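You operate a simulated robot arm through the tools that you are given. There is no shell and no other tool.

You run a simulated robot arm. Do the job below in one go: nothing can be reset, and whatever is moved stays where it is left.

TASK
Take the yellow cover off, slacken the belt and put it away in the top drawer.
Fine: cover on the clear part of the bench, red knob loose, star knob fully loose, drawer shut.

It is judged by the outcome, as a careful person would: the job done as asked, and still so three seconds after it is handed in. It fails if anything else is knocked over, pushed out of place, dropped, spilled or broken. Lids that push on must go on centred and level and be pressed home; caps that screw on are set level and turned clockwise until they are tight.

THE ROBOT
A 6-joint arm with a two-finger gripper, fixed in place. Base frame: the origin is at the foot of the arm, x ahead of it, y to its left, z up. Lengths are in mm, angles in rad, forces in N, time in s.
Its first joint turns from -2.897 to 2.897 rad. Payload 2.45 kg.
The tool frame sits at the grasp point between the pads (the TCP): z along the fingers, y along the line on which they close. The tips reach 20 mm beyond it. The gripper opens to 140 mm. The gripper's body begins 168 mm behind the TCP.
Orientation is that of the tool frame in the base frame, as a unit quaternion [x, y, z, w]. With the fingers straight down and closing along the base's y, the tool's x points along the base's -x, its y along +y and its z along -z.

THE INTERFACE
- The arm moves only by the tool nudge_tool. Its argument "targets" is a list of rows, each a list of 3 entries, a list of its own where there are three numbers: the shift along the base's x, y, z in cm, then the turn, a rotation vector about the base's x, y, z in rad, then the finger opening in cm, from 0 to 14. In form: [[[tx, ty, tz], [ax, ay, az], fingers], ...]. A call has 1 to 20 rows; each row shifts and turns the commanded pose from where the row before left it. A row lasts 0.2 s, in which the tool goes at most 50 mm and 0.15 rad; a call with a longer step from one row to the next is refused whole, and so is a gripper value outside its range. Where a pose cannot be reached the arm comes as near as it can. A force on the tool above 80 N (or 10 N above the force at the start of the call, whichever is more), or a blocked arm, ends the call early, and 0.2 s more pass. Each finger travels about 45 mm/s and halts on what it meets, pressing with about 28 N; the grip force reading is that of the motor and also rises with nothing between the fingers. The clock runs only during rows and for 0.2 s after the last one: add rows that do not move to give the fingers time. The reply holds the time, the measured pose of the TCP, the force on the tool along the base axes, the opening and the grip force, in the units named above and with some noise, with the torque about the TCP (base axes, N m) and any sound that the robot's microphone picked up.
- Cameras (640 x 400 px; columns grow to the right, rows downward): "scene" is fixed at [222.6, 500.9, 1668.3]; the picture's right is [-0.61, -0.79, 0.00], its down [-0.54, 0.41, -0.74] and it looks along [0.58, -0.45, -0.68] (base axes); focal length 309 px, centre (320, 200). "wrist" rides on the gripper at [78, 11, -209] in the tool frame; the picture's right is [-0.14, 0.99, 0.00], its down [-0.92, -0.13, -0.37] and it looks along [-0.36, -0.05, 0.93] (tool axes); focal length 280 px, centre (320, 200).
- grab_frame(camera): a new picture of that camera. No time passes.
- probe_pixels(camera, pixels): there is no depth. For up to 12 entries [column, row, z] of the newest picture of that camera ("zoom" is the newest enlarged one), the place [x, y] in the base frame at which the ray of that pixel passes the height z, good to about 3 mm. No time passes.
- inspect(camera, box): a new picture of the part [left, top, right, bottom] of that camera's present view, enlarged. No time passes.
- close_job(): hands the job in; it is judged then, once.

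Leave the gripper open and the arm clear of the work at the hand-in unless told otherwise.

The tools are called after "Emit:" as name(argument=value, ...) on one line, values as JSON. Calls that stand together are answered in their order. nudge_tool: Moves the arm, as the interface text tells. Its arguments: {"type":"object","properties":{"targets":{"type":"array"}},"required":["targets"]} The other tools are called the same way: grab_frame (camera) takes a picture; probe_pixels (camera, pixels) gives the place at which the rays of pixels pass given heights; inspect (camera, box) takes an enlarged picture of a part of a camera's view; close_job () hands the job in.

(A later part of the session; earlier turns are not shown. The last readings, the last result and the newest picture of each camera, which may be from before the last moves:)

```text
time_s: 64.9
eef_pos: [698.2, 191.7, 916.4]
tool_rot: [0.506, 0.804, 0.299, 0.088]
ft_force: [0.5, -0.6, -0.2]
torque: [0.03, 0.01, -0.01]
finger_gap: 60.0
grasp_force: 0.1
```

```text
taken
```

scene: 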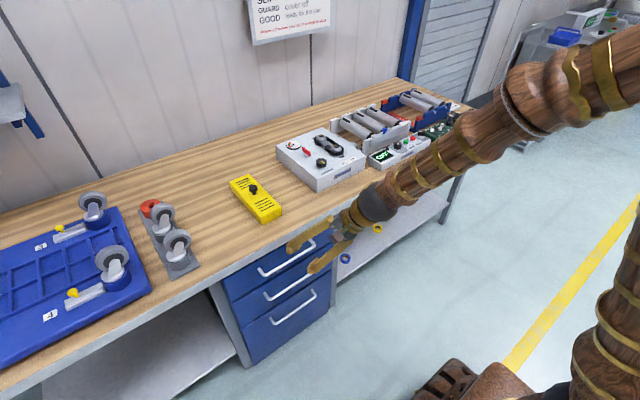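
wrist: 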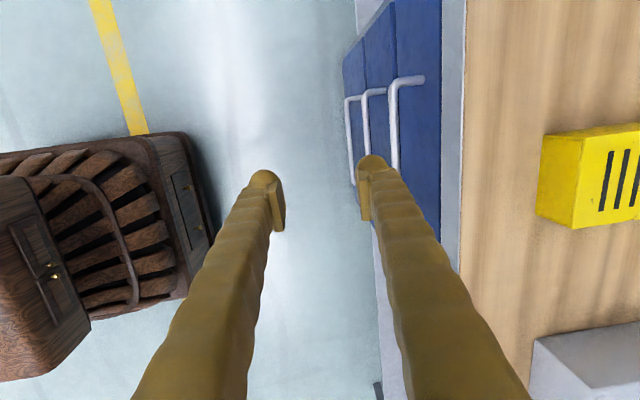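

The swing works and the position held. I'll do the second half of the turn.

Emit:
nudge_tool(targets=[[[0, 0, 0], [0.0274, -0.0607, 0.0505], 6], [[0, 0, 0], [0.0274, -0.0607, 0.0505], 6], [[0, 0, 0], [0.0274, -0.0607, 0.0505], 6], [[0, 0, 0], [0.0274, -0.0607, 0.0505], 6], [[0, 0, 0], [0.0274, -0.0607, 0.0505], 6], [[0, 0, 0], [0.0274, -0.0607, 0.0505], 6], [[0, 0, 0], [0.0274, -0.0607, 0.0505], 6], [[0, 0, 0], [0.0274, -0.0607, 0.0505], 6], [[0, 0, 0], [0, 0, 0], 6]])

Emit:
grab_frame(camera="scene")

Emit:
grab_frame(camera="wrist")

```text
time_s: 66.9
eef_pos: [698.4, 194.0, 916.3]
tool_rot: [0.256, 0.806, 0.508, 0.161]
ft_force: [0.3, 0.7, -0.2]
torque: [-0.01, 0.01, 0.01]
finger_gap: 60.4
grasp_force: 0.1
```

```text
taken
```

scene: 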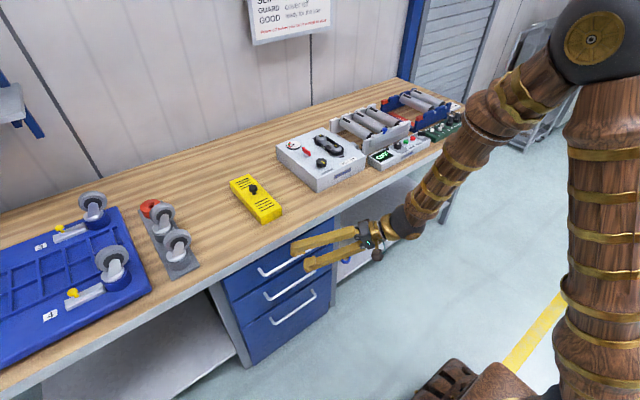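

```text
taken
```

wrist: 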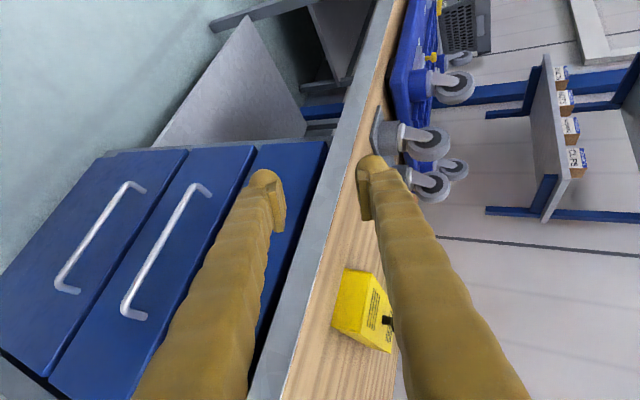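

The tool now points along (0.52, 0.74, -0.43) and closes along (0.25, 0.35, 0.90). I'll move to a stand-off point about 12 cm back along this line from the bar, near (751,77,816), with a 4 cm gap, and look.

Emit:
nudge_tool(targets=[[[1.06, -2.32, -2], [0, 0, 0], 5], [[1.06, -2.32, -2], [0, 0, 0], 4], [[1.06, -2.32, -2], [0, 0, 0], 4], [[1.06, -2.32, -2], [0, 0, 0], 4], [[1.06, -2.32, -2], [0, 0, 0], 4], [[0, 0, 0], [0, 0, 0], 4]])

Emit:
grab_frame(camera="wrist")

Emit:
inspect(camera="scene", box=[230, 190, 390, 300])

```text
time_s: 68.3
eef_pos: [754.6, 76.4, 817.3]
tool_rot: [0.256, 0.807, 0.508, 0.16]
ft_force: [0.8, 0.1, -0.2]
torque: [-0.02, 0.03, 0.0]
finger_gap: 39.8
grasp_force: 0.1
```

```text
taken
```

wrist: 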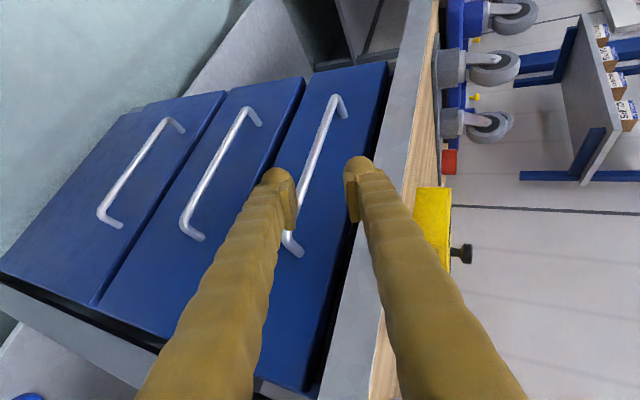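

```text
3.64 times, centred on (310, 245) of scene
```

zoom: 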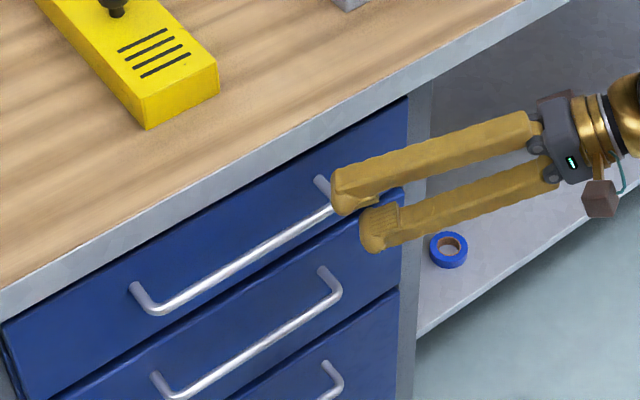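

The bar passes close to my approach line: the aim point 12 cm ahead projects to (320,159) and the bar there is at column ≈315. I'll probe the bar at a few heights to check.

Emit:
probe_pixels(camera="wrist", pixels=[[315, 159, 750], [315, 159, 760], [315, 159, 770], [334, 100, 760], [334, 100, 750], [289, 238, 760], [289, 238, 770], [300, 254, 760], [344, 115, 760]])

Emit:
inspect(camera="wrist", box=[250, 70, 410, 280])

```text
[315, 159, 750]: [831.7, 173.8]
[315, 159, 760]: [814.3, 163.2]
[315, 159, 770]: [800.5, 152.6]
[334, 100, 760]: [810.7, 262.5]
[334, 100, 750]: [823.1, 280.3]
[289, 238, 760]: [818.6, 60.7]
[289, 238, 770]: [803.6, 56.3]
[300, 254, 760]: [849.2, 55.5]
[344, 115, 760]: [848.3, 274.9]
```

```text
1.90 times, centred on (330, 175) of wrist
```

zoom: 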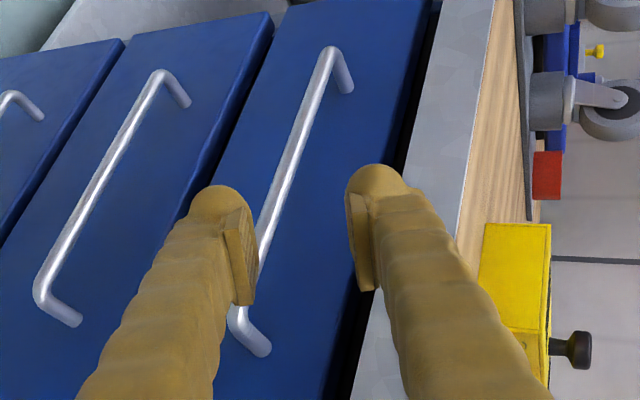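

At x=819 the bar's height comes out at z≈757 and my line passes about 6 mm above it. I'll shift down 6 mm and advance 90 mm along the tool axis, then check.

Emit:
nudge_tool(targets=[[[0, 0, -0.6], [0, 0, 0], 4], [[1.04, 1.472, -0.86], [0, 0, 0], 4], [[1.04, 1.472, -0.86], [0, 0, 0], 4], [[1.04, 1.472, -0.86], [0, 0, 0], 4], [[1.04, 1.472, -0.86], [0, 0, 0], 4], [[0.52, 0.736, -0.43], [0, 0, 0], 4], [[0, 0, 0], [0, 0, 0], 4]])

Emit:
grab_frame(camera="wrist")

Emit:
inspect(camera="scene", box=[230, 190, 390, 300])

```text
time_s: 69.9
eef_pos: [800.3, 145.7, 772.6]
tool_rot: [0.257, 0.806, 0.507, 0.161]
ft_force: [-0.2, -0.4, 0.3]
torque: [0.01, -0.02, 0.05]
finger_gap: 39.9
grasp_force: 0.0
```

```text
taken
```

wrist: 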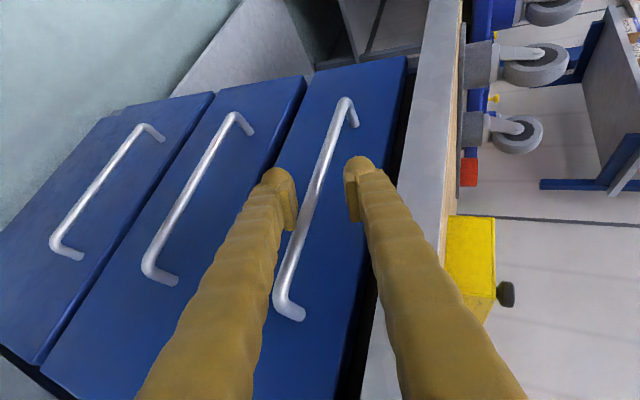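

```text
3.64 times, centred on (310, 245) of scene
```

zoom: 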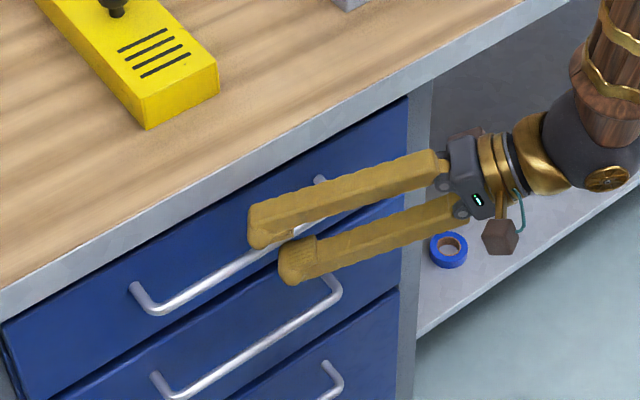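

The bar lies between the fingers, close to the middle. I'll advance 24 mm more and then close on it.

Emit:
nudge_tool(targets=[[[0.62, 0.88, -0.52], [0, 0, 0], 4], [[0.62, 0.88, -0.52], [0, 0, 0], 4], [[0, 0, 0], [0, 0, 0], 4]])

Emit:
grab_frame(camera="wrist")

Emit:
inspect(camera="scene", box=[230, 190, 390, 300])

```text
time_s: 70.7
eef_pos: [811.2, 162.7, 760.7]
tool_rot: [0.257, 0.806, 0.508, 0.161]
ft_force: [-0.5, -0.2, 0.2]
torque: [0.0, -0.02, 0.0]
finger_gap: 40.2
grasp_force: 0.1
```

```text
taken
```

wrist: 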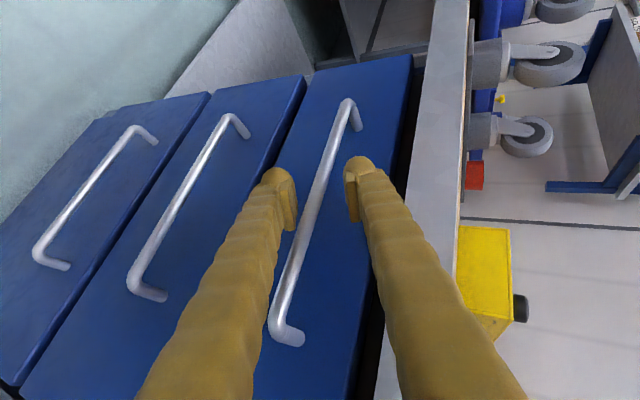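

```text
3.64 times, centred on (310, 245) of scene
```

zoom: 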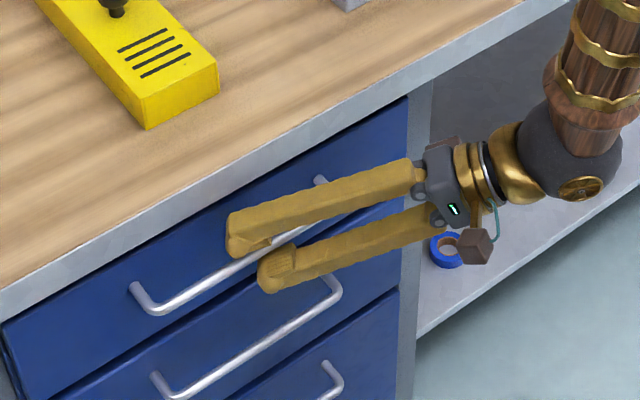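

Well centred. Closing on the bar.

Emit:
nudge_tool(targets=[[[0, 0, 0], [0, 0, 0], 2.5], [[0, 0, 0], [0, 0, 0], 1.5], [[0, 0, 0], [0, 0, 0], 0.8], [[0, 0, 0], [0, 0, 0], 0.8], [[0, 0, 0], [0, 0, 0], 0.8]])

Emit:
grab_frame(camera="wrist")

```text
time_s: 71.9
eef_pos: [811.2, 162.0, 760.7]
tool_rot: [0.257, 0.807, 0.507, 0.16]
ft_force: [-22.1, -5.3, -30.8]
torque: [0.91, 0.32, -0.24]
finger_gap: 28.1
grasp_force: 14.4
```

```text
taken
```

wrist: 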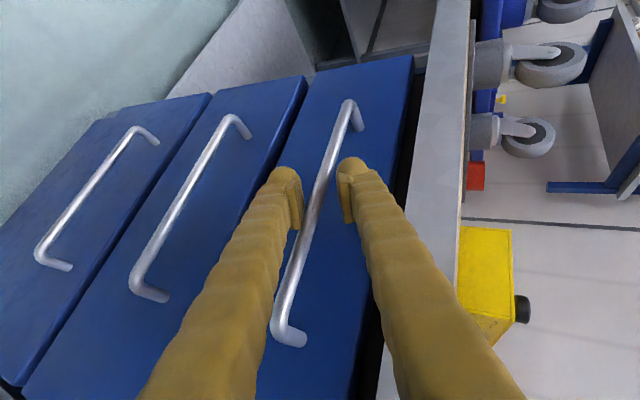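

The lower finger is bearing on the bar first (force -31 N in z, gap 28). I'll shift the tool about 4 mm down along the closing direction to balance it and keep closing.

Emit:
nudge_tool(targets=[[[-0.05, -0.07, -0.18], [0, 0, 0], 1.5], [[-0.05, -0.07, -0.18], [0, 0, 0], 0.8], [[0, 0, 0], [0, 0, 0], 0.8], [[0, 0, 0], [0, 0, 0], 0.8]])

Emit:
grab_frame(camera="wrist")

```text
time_s: 72.9
eef_pos: [809.8, 158.3, 758.8]
tool_rot: [0.257, 0.807, 0.507, 0.16]
ft_force: [-10.7, -7.2, -22.3]
torque: [0.44, 0.15, -0.29]
finger_gap: 23.2
grasp_force: 11.7
```

```text
taken
```

wrist: 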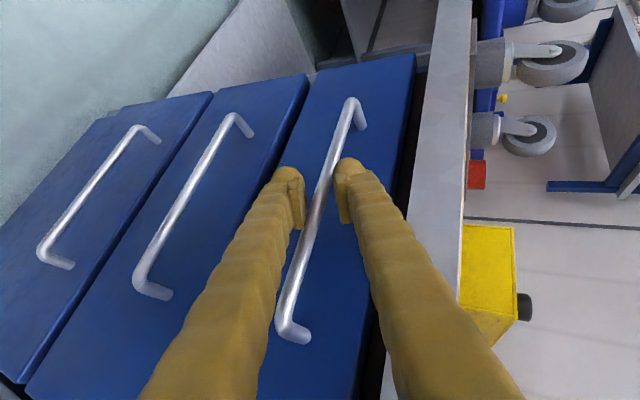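

Getting balanced: gap 23, -22 N. I'll shift another 3–4 mm down along the closing axis.

Emit:
nudge_tool(targets=[[[-0.05, -0.07, -0.18], [0, 0, 0], 0.8], [[-0.05, -0.07, -0.18], [0, 0, 0], 0.8], [[0, 0, 0], [0, 0, 0], 0.8], [[0, 0, 0], [0, 0, 0], 0.8]])

Emit:
grab_frame(camera="wrist")

```text
time_s: 73.9
eef_pos: [809.1, 159.0, 756.9]
tool_rot: [0.256, 0.806, 0.509, 0.162]
ft_force: [-2.8, 19.2, 32.5]
torque: [1.6, -0.2, -0.26]
finger_gap: 19.8
grasp_force: 44.6
```

```text
taken
```

wrist: 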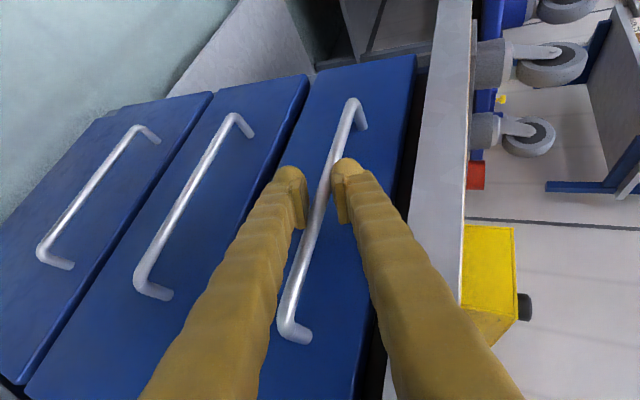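

It's gripped now: gap 19.8 mm, 45 N, with the bar slightly skewed between the pads. I'll try a gentle pull toward -x of 2 cm and see if the drawer follows.

Emit:
nudge_tool(targets=[[[-0.5, 0, 0], [0, 0, 0], 0.5], [[-0.5, 0, 0], [0, 0, 0], 0.5], [[-0.5, 0, 0], [0, 0, 0], 0.5], [[-0.5, 0, 0], [0, 0, 0], 0.5], [[0, 0, 0], [0, 0, 0], 0.5]])

Emit:
grab_frame(camera="wrist")

Emit:
inspect(camera="scene", box=[230, 190, 390, 300])

```text
time_s: 75.1
eef_pos: [789.3, 158.6, 755.6]
tool_rot: [0.256, 0.806, 0.508, 0.161]
ft_force: [-0.7, 10.5, 56.3]
torque: [1.49, -0.39, -0.28]
finger_gap: 19.6
grasp_force: 44.6
```

```text
taken
```

wrist: 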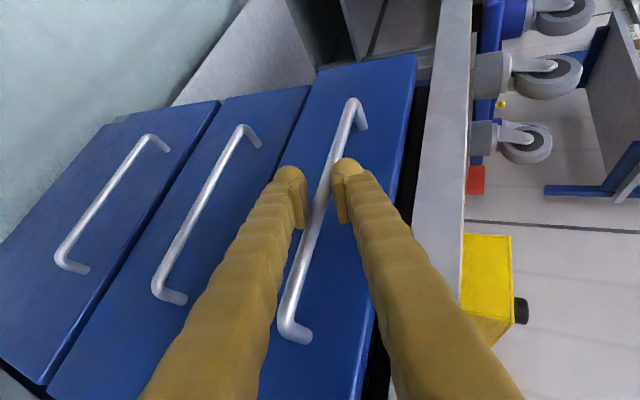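

```text
3.64 times, centred on (310, 245) of scene
```

zoom: 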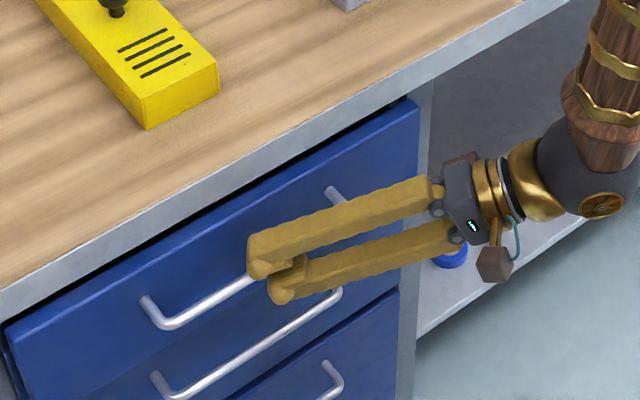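

The drawer follows with hardly any resistance. There is 56 N vertical load, so I'll raise 2 mm while pulling another 10 cm.

Emit:
nudge_tool(targets=[[[-0.8, 0, 0.1], [0, 0, 0], 0.5], [[-1, 0, 0.1], [0, 0, 0], 0.5], [[-1.2, 0, 0], [0, 0, 0], 0.5], [[-1.4, 0, 0], [0, 0, 0], 0.5], [[-1.4, 0, 0], [0, 0, 0], 0.5], [[-1.4, 0, 0], [0, 0, 0], 0.5], [[-1.4, 0, 0], [0, 0, 0], 0.5], [[-1.4, 0, 0], [0, 0, 0], 0.5], [[0, 0, 0], [0, 0, 0], 0.5]])

Emit:
grab_frame(camera="wrist")

Emit:
grab_frame(camera="scene")

```text
time_s: 77.1
eef_pos: [689.6, 157.2, 757.5]
tool_rot: [0.257, 0.806, 0.508, 0.163]
ft_force: [0.6, -13.1, 30.2]
torque: [1.25, -0.29, -0.61]
finger_gap: 17.5
grasp_force: 43.5
```

```text
taken
```

wrist: 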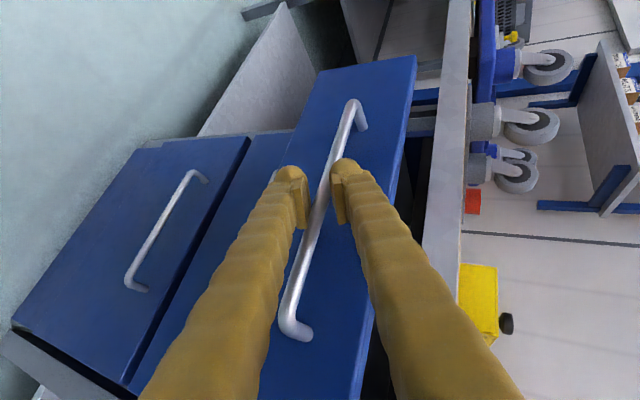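

```text
taken
```

scene: 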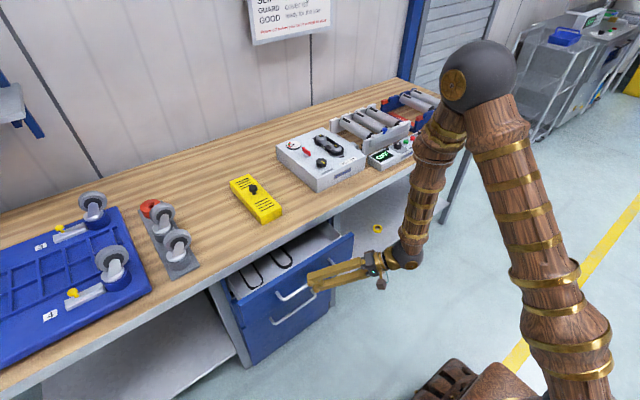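

The top drawer is about 12 cm open, and there are belts lying inside. I'll pull another 10 cm for room.

Emit:
nudge_tool(targets=[[[-1.2, 0, 0.1], [0, 0, 0], 0.5], [[-1.3, 0, 0], [0, 0, 0], 0.5], [[-1.3, 0, 0], [0, 0, 0], 0.5], [[-1.3, 0, 0], [0, 0, 0], 0.5], [[-1.3, 0, 0], [0, 0, 0], 0.5], [[-1.3, 0, 0], [0, 0, 0], 0.5], [[-1.3, 0, 0], [0, 0, 0], 0.5], [[-1.3, 0, 0], [0, 0, 0], 0.5], [[0, 0, 0], [0, 0, 0], 0.5]])

Emit:
inspect(camera="scene", box=[210, 190, 370, 350])

Emit:
grab_frame(camera="wrist")

```text
time_s: 78.5
eef_pos: [648.2, 156.5, 758.0]
tool_rot: [0.251, 0.806, 0.512, 0.16]
ft_force: [0.4, -1.9, 12.8]
torque: [1.19, -0.17, -0.45]
finger_gap: 17.3
grasp_force: 42.8
out of reach, approached as far as the arm can: row 4, 5, 6, 7
stopped in row 7: the force on the tool passed its limit at 87 N (the readings are from after the stop); the commanded pose is now the measured one
```

```text
2.50 times, centred on (290, 270) of scene
```

zoom: 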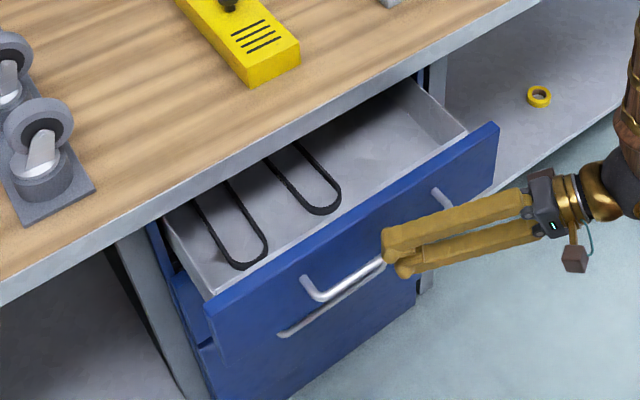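

```text
taken
```

wrist: 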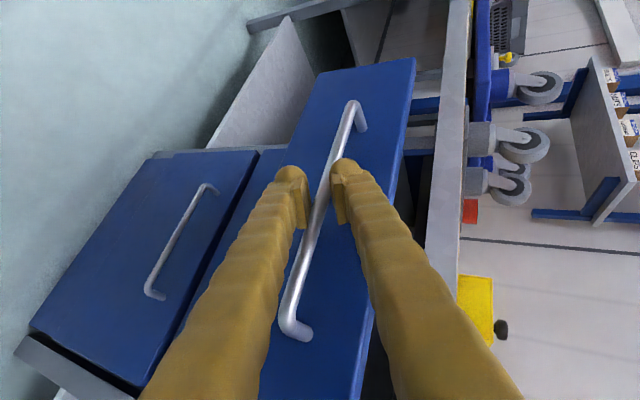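

The arm's fold limit is reached at x≈648 with the drawer about 16 cm open. Two belts lie on the +y side and the -y side is empty. I'll open the fingers to 4 cm and back off the bar by sliding toward -y and -x, where there is still reach.

Emit:
nudge_tool(targets=[[[0, 0, 0], [0, 0, 0], 2.5], [[0, 0, 0.15], [0, 0, 0], 4], [[0, 0, 0], [0, 0, 0], 4], [[-0.3, -1.2, 0], [0, 0, 0], 4], [[-0.4, -1.4, 0], [0, 0, 0], 4], [[-0.4, -1.4, 0], [0, 0, 0], 4], [[0, 0, 0], [0, 0, 0], 4]])

Emit:
grab_frame(camera="wrist")

Emit:
inspect(camera="scene", box=[210, 190, 400, 350])

```text
time_s: 80.1
eef_pos: [639.1, 117.7, 757.1]
tool_rot: [0.251, 0.807, 0.51, 0.158]
ft_force: [0.5, 0.1, 0.1]
torque: [-0.01, -0.01, 0.0]
finger_gap: 40.1
grasp_force: 0.1
```

```text
taken
```

wrist: 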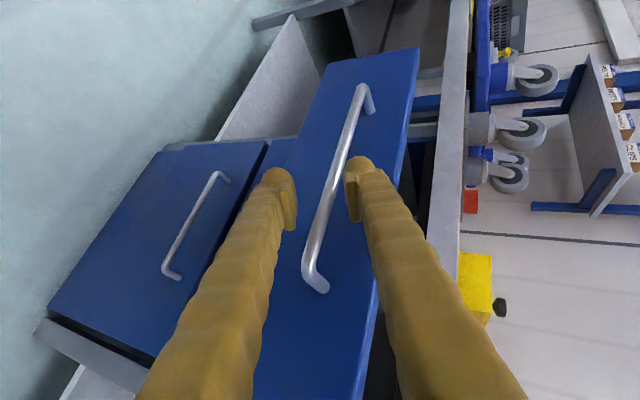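

```text
2.50 times, centred on (305, 270) of scene
```

zoom: 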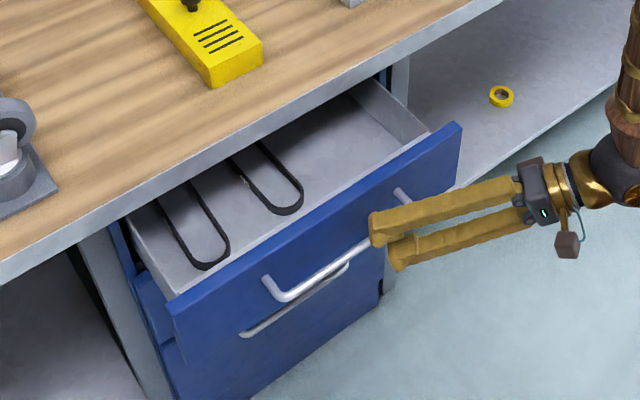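

Released cleanly and the drawer stayed put. I'll continue backing off toward -x/-y until the tips are clear of the bar, then rise.

Emit:
nudge_tool(targets=[[[-0.4, -1.6, 0], [0, 0, 0], 4], [[-0.4, -1.6, 0], [0, 0, 0], 4], [[-0.4, -1.6, 0], [0, 0, 0], 4], [[-0.4, -1.6, 0], [0, 0, 0], 4], [[-0.4, -1.8, 0], [0, 0, 0], 4], [[-0.2, -2, 0], [0, 0, 0], 4], [[0, -2, 0], [0, 0, 0], 4], [[0, 0, 0], [0, 0, 0], 4]])

Emit:
grab_frame(camera="wrist")

Emit:
grab_frame(camera="scene")

```text
time_s: 81.9
eef_pos: [614.9, -5.4, 760.1]
tool_rot: [0.252, 0.807, 0.51, 0.16]
ft_force: [0.3, -0.6, 0.1]
torque: [0.02, -0.04, -0.01]
finger_gap: 40.0
grasp_force: 0.0
```

```text
taken
```

wrist: 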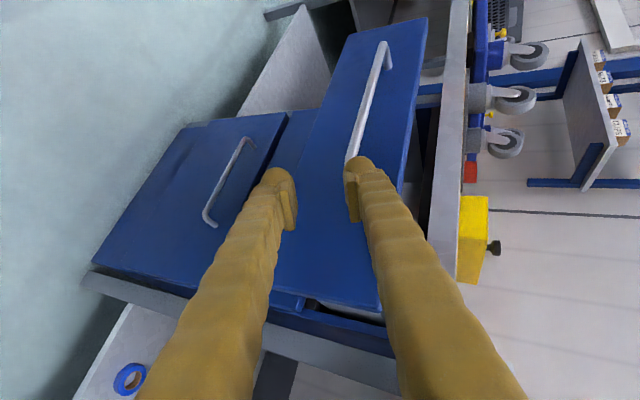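

```text
taken
```

scene: 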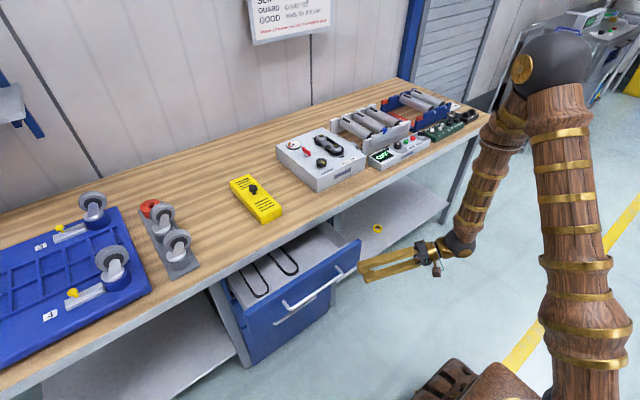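

Clear of the handle. I'll rise 20 cm and turn the tool back toward vertical by reversing the earlier swing.

Emit:
nudge_tool(targets=[[[0, 0, 4], [0, 0, 0], 4], [[0, 0, 4], [0, 0, 0], 4], [[0, 0, 4], [0, 0, 0], 4], [[0.5, 0, 4], [0, 0, 0], 4], [[1, 0, 4], [0, 0, 0], 4], [[1, 0, 0], [-0.0274, 0.0607, -0.0505], 4], [[1, 0, 0], [-0.0274, 0.0607, -0.0505], 4], [[1, 0, 0], [-0.0274, 0.0607, -0.0505], 4], [[0, 0, 0], [-0.0274, 0.0607, -0.0505], 4], [[0, 0, 0], [-0.0274, 0.0607, -0.0505], 4], [[0, 0, 0], [-0.0274, 0.0607, -0.0505], 4], [[0, 0, 0], [-0.0274, 0.0607, -0.0505], 4], [[0, 0, 0], [-0.0274, 0.0607, -0.0505], 4], [[0, 0, 0], [0, 0, 0], 4]])

```text
time_s: 84.9
eef_pos: [659.6, -7.1, 958.7]
tool_rot: [0.503, 0.805, 0.303, 0.086]
ft_force: [0.2, 0.0, -0.3]
torque: [-0.02, -0.01, 0.02]
finger_gap: 39.9
grasp_force: 0.0
```

Halfway back with no problems. I'll finish the second half of the turn.

Emit:
nudge_tool(targets=[[[0, 0, 0], [-0.0274, 0.0607, -0.0505], 4], [[0, 0, 0], [-0.0274, 0.0607, -0.0505], 4], [[0, 0, 0], [-0.0274, 0.0607, -0.0505], 4], [[0, 0, 0], [-0.0274, 0.0607, -0.0505], 4], [[0, 0, 0], [-0.0274, 0.0607, -0.0505], 4], [[0, 0, 0], [-0.0274, 0.0607, -0.0505], 4], [[0, 0, 0], [-0.0274, 0.0607, -0.0505], 4], [[0, 0, 0], [-0.0274, 0.0607, -0.0505], 4], [[0, 0, 0], [-0.0786, 0.088, -0.02], 2], [[0, 0, 0], [0, 0, 0], 0], [[0, 0, 0], [0, 0, 0], 0]])

Emit:
grab_frame(camera="wrist")

Emit:
grab_frame(camera="scene")

```text
time_s: 87.3
eef_pos: [660.7, -5.7, 959.3]
tool_rot: [0.706, 0.708, 0.005, 0.001]
ft_force: [0.1, 0.5, 0.3]
torque: [-0.03, 0.0, -0.04]
finger_gap: 0.1
grasp_force: 22.4
```

```text
taken
```

wrist: 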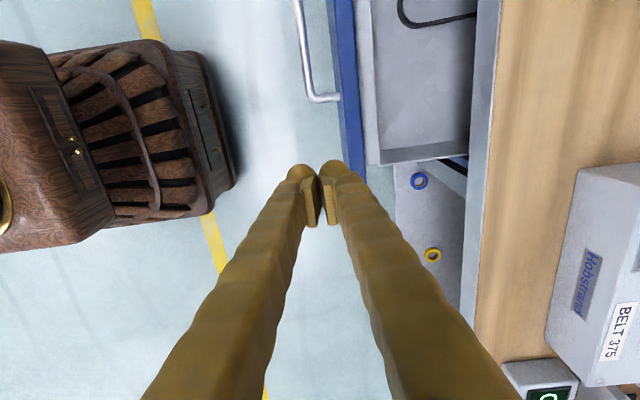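

```text
taken
```

scene: 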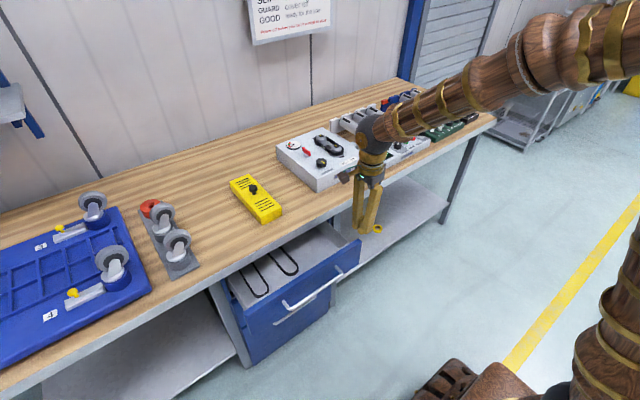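

The tool is vertical again with the fingers closed. I'll probe the drawer's front panel, side wall and floor in this view.

Emit:
inspect(camera="wrist", box=[290, 0, 510, 200])

Emit:
probe_pixels(camera="wrist", pixels=[[333, 60, 813], [352, 60, 813], [366, 190, 813], [341, 155, 813], [372, 60, 790], [372, 60, 740], [420, 156, 790], [420, 147, 740], [482, 60, 855], [400, 20, 740], [440, 25, 740]])

```text
2.00 times, centred on (400, 100) of wrist
```

zoom: 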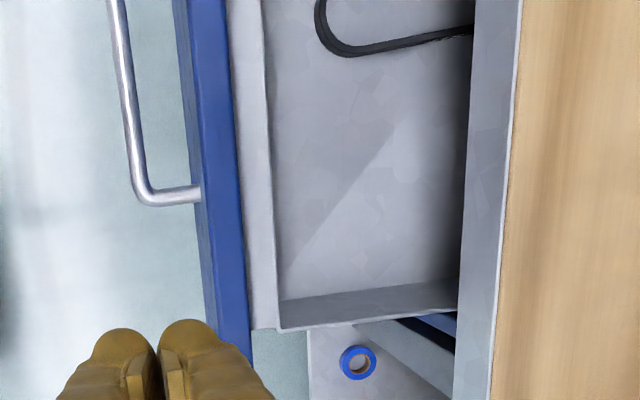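

```text
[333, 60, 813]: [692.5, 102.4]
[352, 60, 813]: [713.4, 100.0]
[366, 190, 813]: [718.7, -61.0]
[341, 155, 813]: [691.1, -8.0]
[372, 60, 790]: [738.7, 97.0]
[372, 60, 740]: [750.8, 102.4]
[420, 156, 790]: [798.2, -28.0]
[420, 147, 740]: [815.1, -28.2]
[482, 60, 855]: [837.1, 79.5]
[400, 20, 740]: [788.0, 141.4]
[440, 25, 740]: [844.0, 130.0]
```

The drawer panel spans x≈692–714, with its inner wall out to about 733. The right side wall is at y≈-28, and open floor lies between x≈735 and 845. I'll put the closed fingers into the empty part at about (772,60) and then pull the front from the inside toward -x.

Emit:
nudge_tool(targets=[[[2.8, 1.65, 0], [0, 0, 0], 0], [[2.8, 1.65, 0], [0, 0, 0], 0], [[2.8, 1.65, 0], [0, 0, 0], 0], [[2.7, 1.65, 0], [0, 0, 0], 0], [[0, 0, -3], [0, 0, 0], 0], [[0, 0, -3], [0, 0, 0], 0], [[0, 0, -3], [0, 0, 0], 0], [[0, 0, 0], [0, 0, 0], 0]])

Emit:
grab_frame(camera="wrist")

Emit:
inspect(camera="scene", box=[210, 170, 400, 330])

```text
time_s: 89.1
eef_pos: [771.0, 60.3, 868.1]
tool_rot: [0.706, 0.708, 0.004, 0.001]
ft_force: [0.1, -0.1, 0.1]
torque: [-0.02, 0.01, -0.03]
finger_gap: 0.0
grasp_force: 28.0
```

```text
taken
```

wrist: 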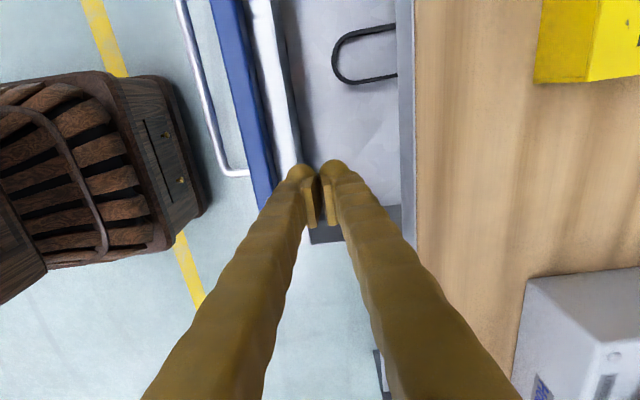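

```text
2.50 times, centred on (305, 250) of scene
```

zoom: 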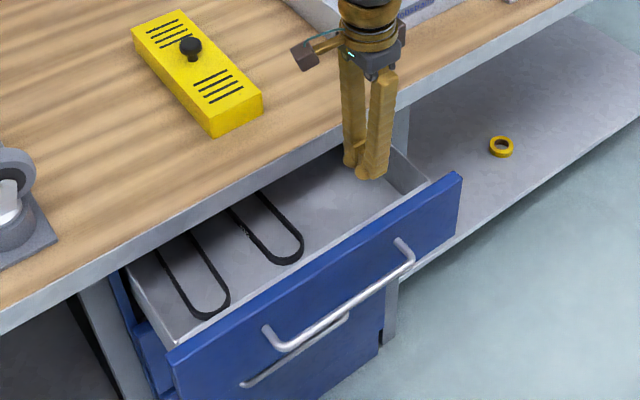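

The fingers are above the drawer's empty right part. I'll lower until the tips are about 30 mm below the panel top (z≈800), then check.

Emit:
nudge_tool(targets=[[[0, 0, -2.2], [0, 0, 0], 0], [[0, 0, -2.2], [0, 0, 0], 0], [[0, 0, -2.4], [0, 0, 0], 0], [[0, 0, 0], [0, 0, 0], 0]])

Emit:
inspect(camera="scene", box=[210, 170, 400, 330])

Emit:
grab_frame(camera="wrist")

```text
time_s: 90.1
eef_pos: [770.7, 61.4, 798.9]
tool_rot: [0.706, 0.708, 0.005, 0.001]
ft_force: [-0.2, 0.3, 0.2]
torque: [0.01, -0.01, 0.03]
finger_gap: 0.1
grasp_force: 28.1
```

```text
2.50 times, centred on (305, 250) of scene
```

zoom: 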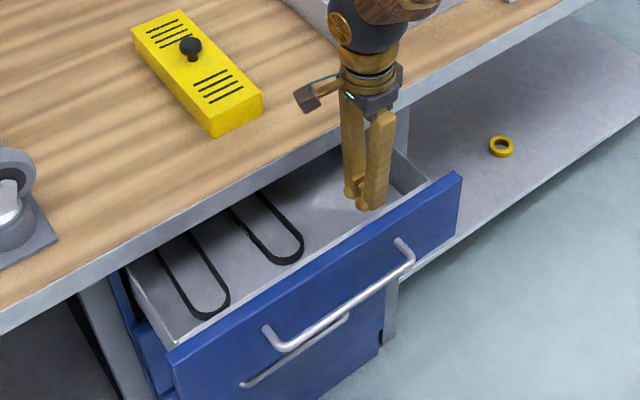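

```text
taken
```

wrist: 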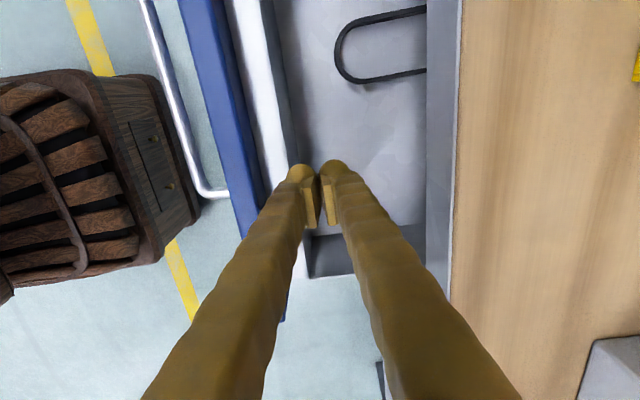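

Inside the drawer with clearance. I'll lower 1 cm more, then pull toward -x in 1 cm steps.

Emit:
nudge_tool(targets=[[[0, 0, -1], [0, 0, 0], 0], [[-1, 0, 0], [0, 0, 0], 0], [[-1, 0, 0], [0, 0, 0], 0], [[-1, 0, 0], [0, 0, 0], 0], [[-1, 0, 0], [0, 0, 0], 0], [[-1, 0, 0], [0, 0, 0], 0], [[-1, 0, 0], [0, 0, 0], 0], [[0, 0, 0], [0, 0, 0], 0]])

Emit:
inspect(camera="scene", box=[210, 170, 400, 330])

```text
time_s: 91.9
eef_pos: [711.3, 59.0, 790.9]
tool_rot: [0.706, 0.708, 0.004, 0.0]
ft_force: [1.0, -0.4, 0.4]
torque: [0.0, 0.03, -0.01]
finger_gap: 0.1
grasp_force: 27.9
```

```text
2.50 times, centred on (305, 250) of scene
```

zoom: 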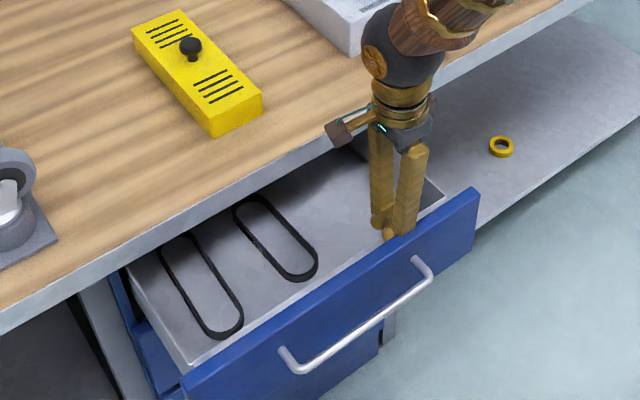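

The drawer is following. I'll pull 7 cm more.

Emit:
nudge_tool(targets=[[[-1, 0, 0], [0, 0, 0], 0], [[-1, 0, 0], [0, 0, 0], 0], [[-1, 0, 0], [0, 0, 0], 0], [[-1, 0, 0], [0, 0, 0], 0], [[-1, 0, 0], [0, 0, 0], 0], [[-1, 0, 0], [0, 0, 0], 0], [[-1, 0, 0], [0, 0, 0], 0], [[0, 0, 0], [0, 0, 0], 0]])

Emit:
inspect(camera="scene", box=[210, 170, 400, 330])

Emit:
grab_frame(camera="wrist")

```text
time_s: 93.7
eef_pos: [641.0, 60.6, 792.1]
tool_rot: [0.706, 0.708, 0.004, 0.001]
ft_force: [0.9, 0.3, 1.1]
torque: [-0.01, 0.01, 0.02]
finger_gap: 0.1
grasp_force: 28.1
```

```text
2.50 times, centred on (305, 250) of scene
```

zoom: 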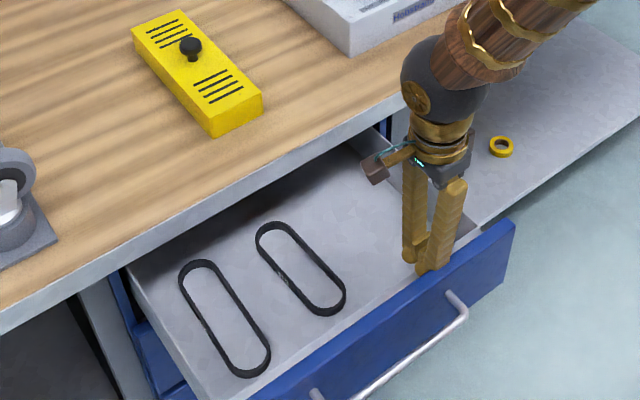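

```text
taken
```

wrist: 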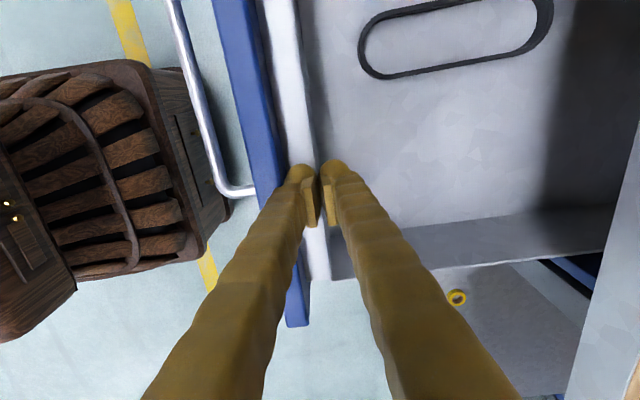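

The drawer is open about 28 cm, with an empty floor on the -y side. I'll probe the existing belt's near edge, the side wall and the floor limits, then move off the wall and rise.

Emit:
probe_pixels(camera="wrist", pixels=[[400, 78, 735], [400, 78, 750], [362, 50, 735], [545, 20, 735], [450, 225, 735], [440, 267, 800], [316, 60, 735], [600, 130, 735], [300, 100, 800]])

Emit:
nudge_tool(targets=[[[1.5, 0, 0], [0, 0, 0], 0], [[0, 0, 3], [0, 0, 0], 0], [[0, 0, 4], [0, 0, 0], 0], [[0, 0, 4], [0, 0, 0], 0], [[0, 0, 4], [0, 0, 0], 0], [[0, 0, 0], [0, 0, 0], 0]])

Emit:
grab_frame(camera="wrist")

```text
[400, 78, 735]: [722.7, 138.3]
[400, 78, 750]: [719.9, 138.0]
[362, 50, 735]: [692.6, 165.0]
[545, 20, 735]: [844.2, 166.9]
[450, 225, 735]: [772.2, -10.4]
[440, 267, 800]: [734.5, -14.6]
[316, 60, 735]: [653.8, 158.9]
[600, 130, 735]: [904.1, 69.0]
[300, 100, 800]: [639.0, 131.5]
```

```text
time_s: 95.1
eef_pos: [656.2, 61.3, 940.5]
tool_rot: [0.706, 0.708, 0.005, 0.0]
ft_force: [0.2, 0.3, -0.1]
torque: [0.01, 0.03, 0.0]
finger_gap: 0.1
grasp_force: 27.7
```

```text
taken
```

wrist: 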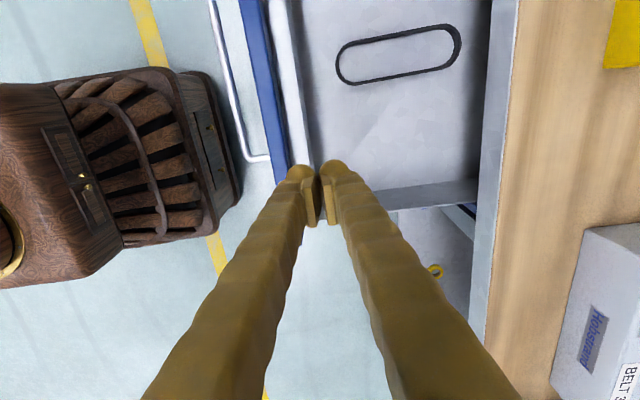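

I'll probe the same belt edge and ends from this higher view to get the floor height.

Emit:
probe_pixels(camera="wrist", pixels=[[336, 65, 735], [336, 65, 700], [461, 42, 735], [461, 42, 700], [395, 80, 735], [395, 80, 700], [312, 155, 735], [390, 212, 800], [480, 60, 735]])

Emit:
inspect(camera="wrist", box=[250, 0, 530, 250])

```text
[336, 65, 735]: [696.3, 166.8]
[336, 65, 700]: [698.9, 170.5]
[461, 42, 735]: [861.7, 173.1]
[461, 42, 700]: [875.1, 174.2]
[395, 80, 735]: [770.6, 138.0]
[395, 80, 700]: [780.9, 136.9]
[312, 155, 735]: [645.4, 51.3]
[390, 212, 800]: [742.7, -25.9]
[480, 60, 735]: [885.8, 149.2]
```

```text
1.60 times, centred on (390, 125) of wrist
```

zoom: 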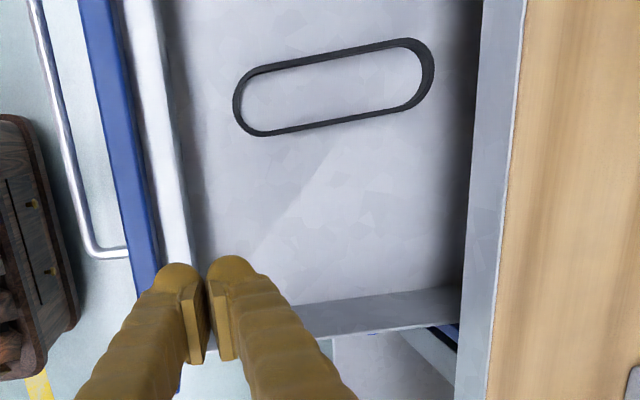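

The free floor runs from y≈-15 to 138 and x≈640 to 845, centred near y≈62. Next I'll fetch the belt: rise to about 1100, then go above the box turning to yaw 0 so the fingers close along y, across the belt's two runs.

Emit:
nudge_tool(targets=[[[0, 0, 4], [0, 0, 0], 2], [[0, 0, 4], [0, 0, 0], 4], [[0, 0, 4], [0, 0, 0], 6], [[0, 0, 4], [0, 0, 0], 8], [[3.4, -2.3, 0], [0, 0, 0.1309], 10], [[3.4, -2.3, 0], [0, 0, 0.1309], 10], [[3.4, -2.3, 0], [0, 0, 0.1309], 10], [[3.4, -2.3, 0], [0, 0, 0.1309], 10], [[3.4, -2.3, 0], [0, 0, 0.1309], 10], [[3.4, -2.3, 0], [0, 0, 0.1309], 10], [[3.4, -2.3, 0], [0, 0, 0.1309], 10], [[3.4, -2.3, 0], [0, 0, 0.1309], 10], [[3.4, -2.3, 0], [0, 0, 0.1309], 10], [[3.4, -2.3, 0], [0, 0, 0.1309], 10], [[3.4, -2.3, 0], [0, 0, 0.1309], 10], [[3.4, -2.3, 0], [0, 0, 0.1309], 10], [[0, 0, 0], [0, 0, 0], 10], [[0, 0, 0], [0, 0, 0], 10]])

Emit:
grab_frame(camera="wrist")

Emit:
inspect(camera="scene", box=[270, 105, 370, 195])

```text
time_s: 98.9
eef_pos: [1062.5, -214.4, 1099.8]
tool_rot: [-0.002, 1.0, 0.003, -0.002]
ft_force: [0.1, 0.2, 0.0]
torque: [0.01, -0.01, 0.01]
finger_gap: 100.1
grasp_force: 0.1
```

```text
taken
```

wrist: 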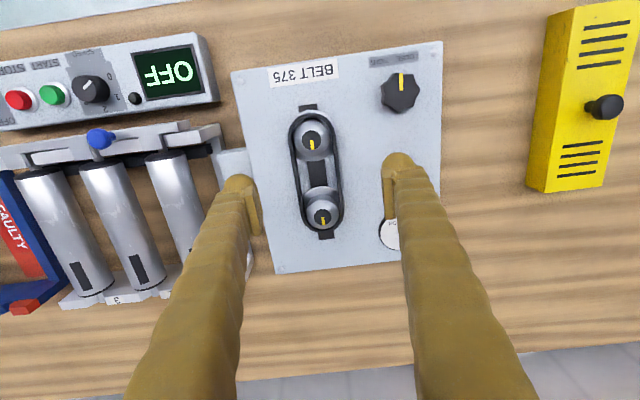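

```text
4.44 times, centred on (320, 150) of scene
```

zoom: 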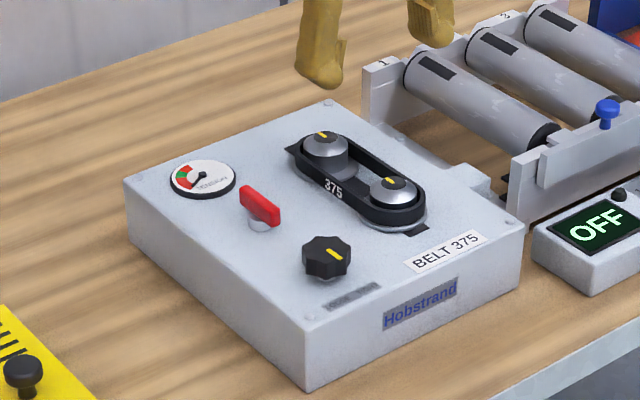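

The belt is in view around (315,172). I'll zoom in and probe the belt's ends and side runs.

Emit:
inspect(camera="wrist", box=[265, 90, 375, 250])

Emit:
probe_pixels(camera="wrist", pixels=[[311, 111, 955], [325, 235, 955], [293, 172, 955], [339, 167, 955], [311, 111, 970], [325, 235, 970], [293, 172, 970], [339, 167, 970], [312, 141, 980], [323, 215, 980]])

```text
2.50 times, centred on (320, 170) of wrist
```

zoom: 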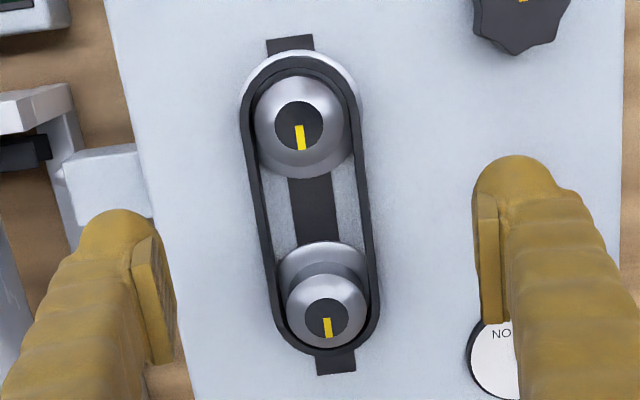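

```text
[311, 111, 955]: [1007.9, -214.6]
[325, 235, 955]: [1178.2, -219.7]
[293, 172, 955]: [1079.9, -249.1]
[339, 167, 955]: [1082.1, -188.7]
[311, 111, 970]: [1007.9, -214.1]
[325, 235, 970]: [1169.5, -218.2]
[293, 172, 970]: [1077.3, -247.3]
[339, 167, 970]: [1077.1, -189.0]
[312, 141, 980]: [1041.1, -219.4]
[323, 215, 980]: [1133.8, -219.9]
```

The belt spans x≈1009–1172 and y≈-248 to -189, centred at (1090,-219). I'll move over its middle with an 8 cm gap and go down to z≈1020 first to verify the centring.

Emit:
nudge_tool(targets=[[[1.4, -0.25, -2], [0, 0, 0], 9], [[1.35, -0.2, -2], [0, 0, 0], 8], [[0, 0, -2], [0, 0, 0], 8], [[0, 0, -2], [0, 0, 0], 8], [[0, 0, 0], [0, 0, 0], 8]])

Emit:
grab_frame(camera="wrist")

Emit:
inspect(camera="wrist", box=[240, 90, 400, 260])

```text
time_s: 100.1
eef_pos: [1090.5, -218.9, 1022.0]
tool_rot: [-0.002, 1.0, 0.004, -0.002]
ft_force: [-0.4, -0.5, -0.6]
torque: [0.0, 0.0, -0.03]
finger_gap: 80.0
grasp_force: 0.0
```

```text
taken
```

wrist: 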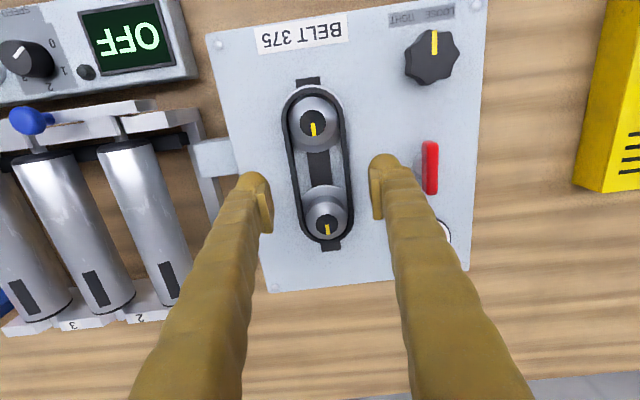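

```text
2.35 times, centred on (320, 175) of wrist
```

zoom: 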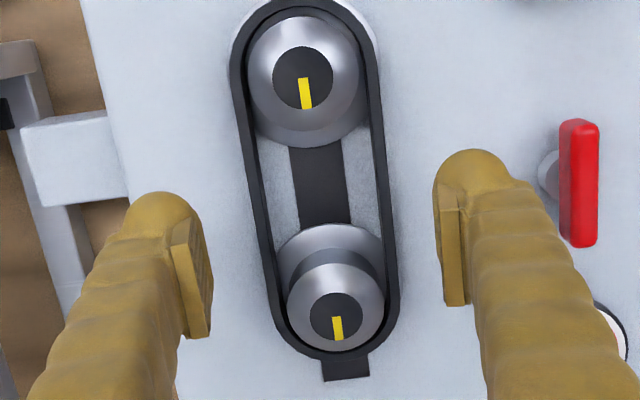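

Centred on the belt (its middle projects to column ≈320). I'll lower to z≈960 so the tips stay just above the box face.

Emit:
nudge_tool(targets=[[[0, 0, -2.5], [0, 0, 0], 8], [[0, 0, -2.2], [0, 0, 0], 8], [[0, 0, -1.4], [0, 0, 0], 8], [[0, 0, 0], [0, 0, 0], 8]])

Emit:
grab_frame(camera="wrist")

Emit:
inspect(camera="scene", box=[280, 100, 370, 180])

```text
time_s: 101.1
eef_pos: [1091.6, -219.2, 960.1]
tool_rot: [-0.002, 1.0, 0.004, -0.002]
ft_force: [0.2, -0.1, -0.4]
torque: [-0.03, 0.01, -0.03]
finger_gap: 79.8
grasp_force: 0.1
```

```text
taken
```

wrist: 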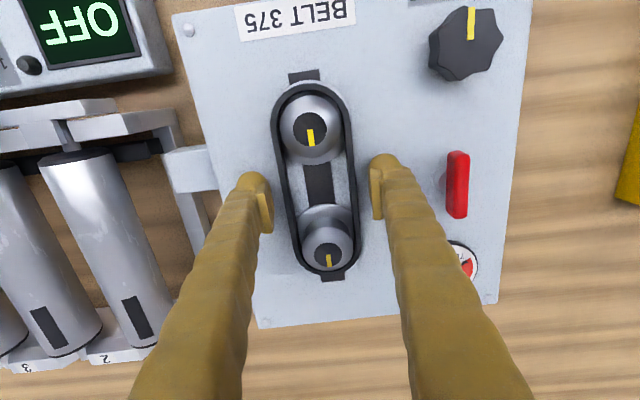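

```text
5.00 times, centred on (325, 140) of scene
```

zoom: 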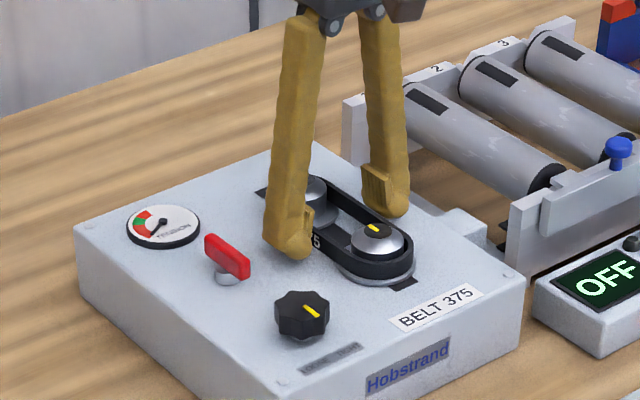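

The fingertips flank the belt. I'll close to 5.2 cm.

Emit:
nudge_tool(targets=[[[0, 0, 0], [0, 0, 0], 6.5], [[0, 0, 0], [0, 0, 0], 5.8], [[0, 0, 0], [0, 0, 0], 5.2], [[0, 0, 0], [0, 0, 0], 5.2], [[0, 0, 0], [0, 0, 0], 5.2]])

Emit:
grab_frame(camera="wrist")

```text
time_s: 102.3
eef_pos: [1093.1, -219.7, 960.5]
tool_rot: [-0.002, 1.0, 0.003, -0.002]
ft_force: [0.0, 0.5, 0.8]
torque: [-0.05, -0.07, -0.02]
finger_gap: 58.7
grasp_force: 28.6
```

```text
taken
```

wrist: 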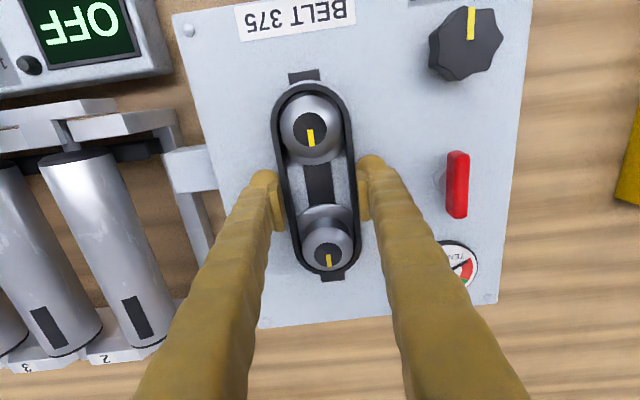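

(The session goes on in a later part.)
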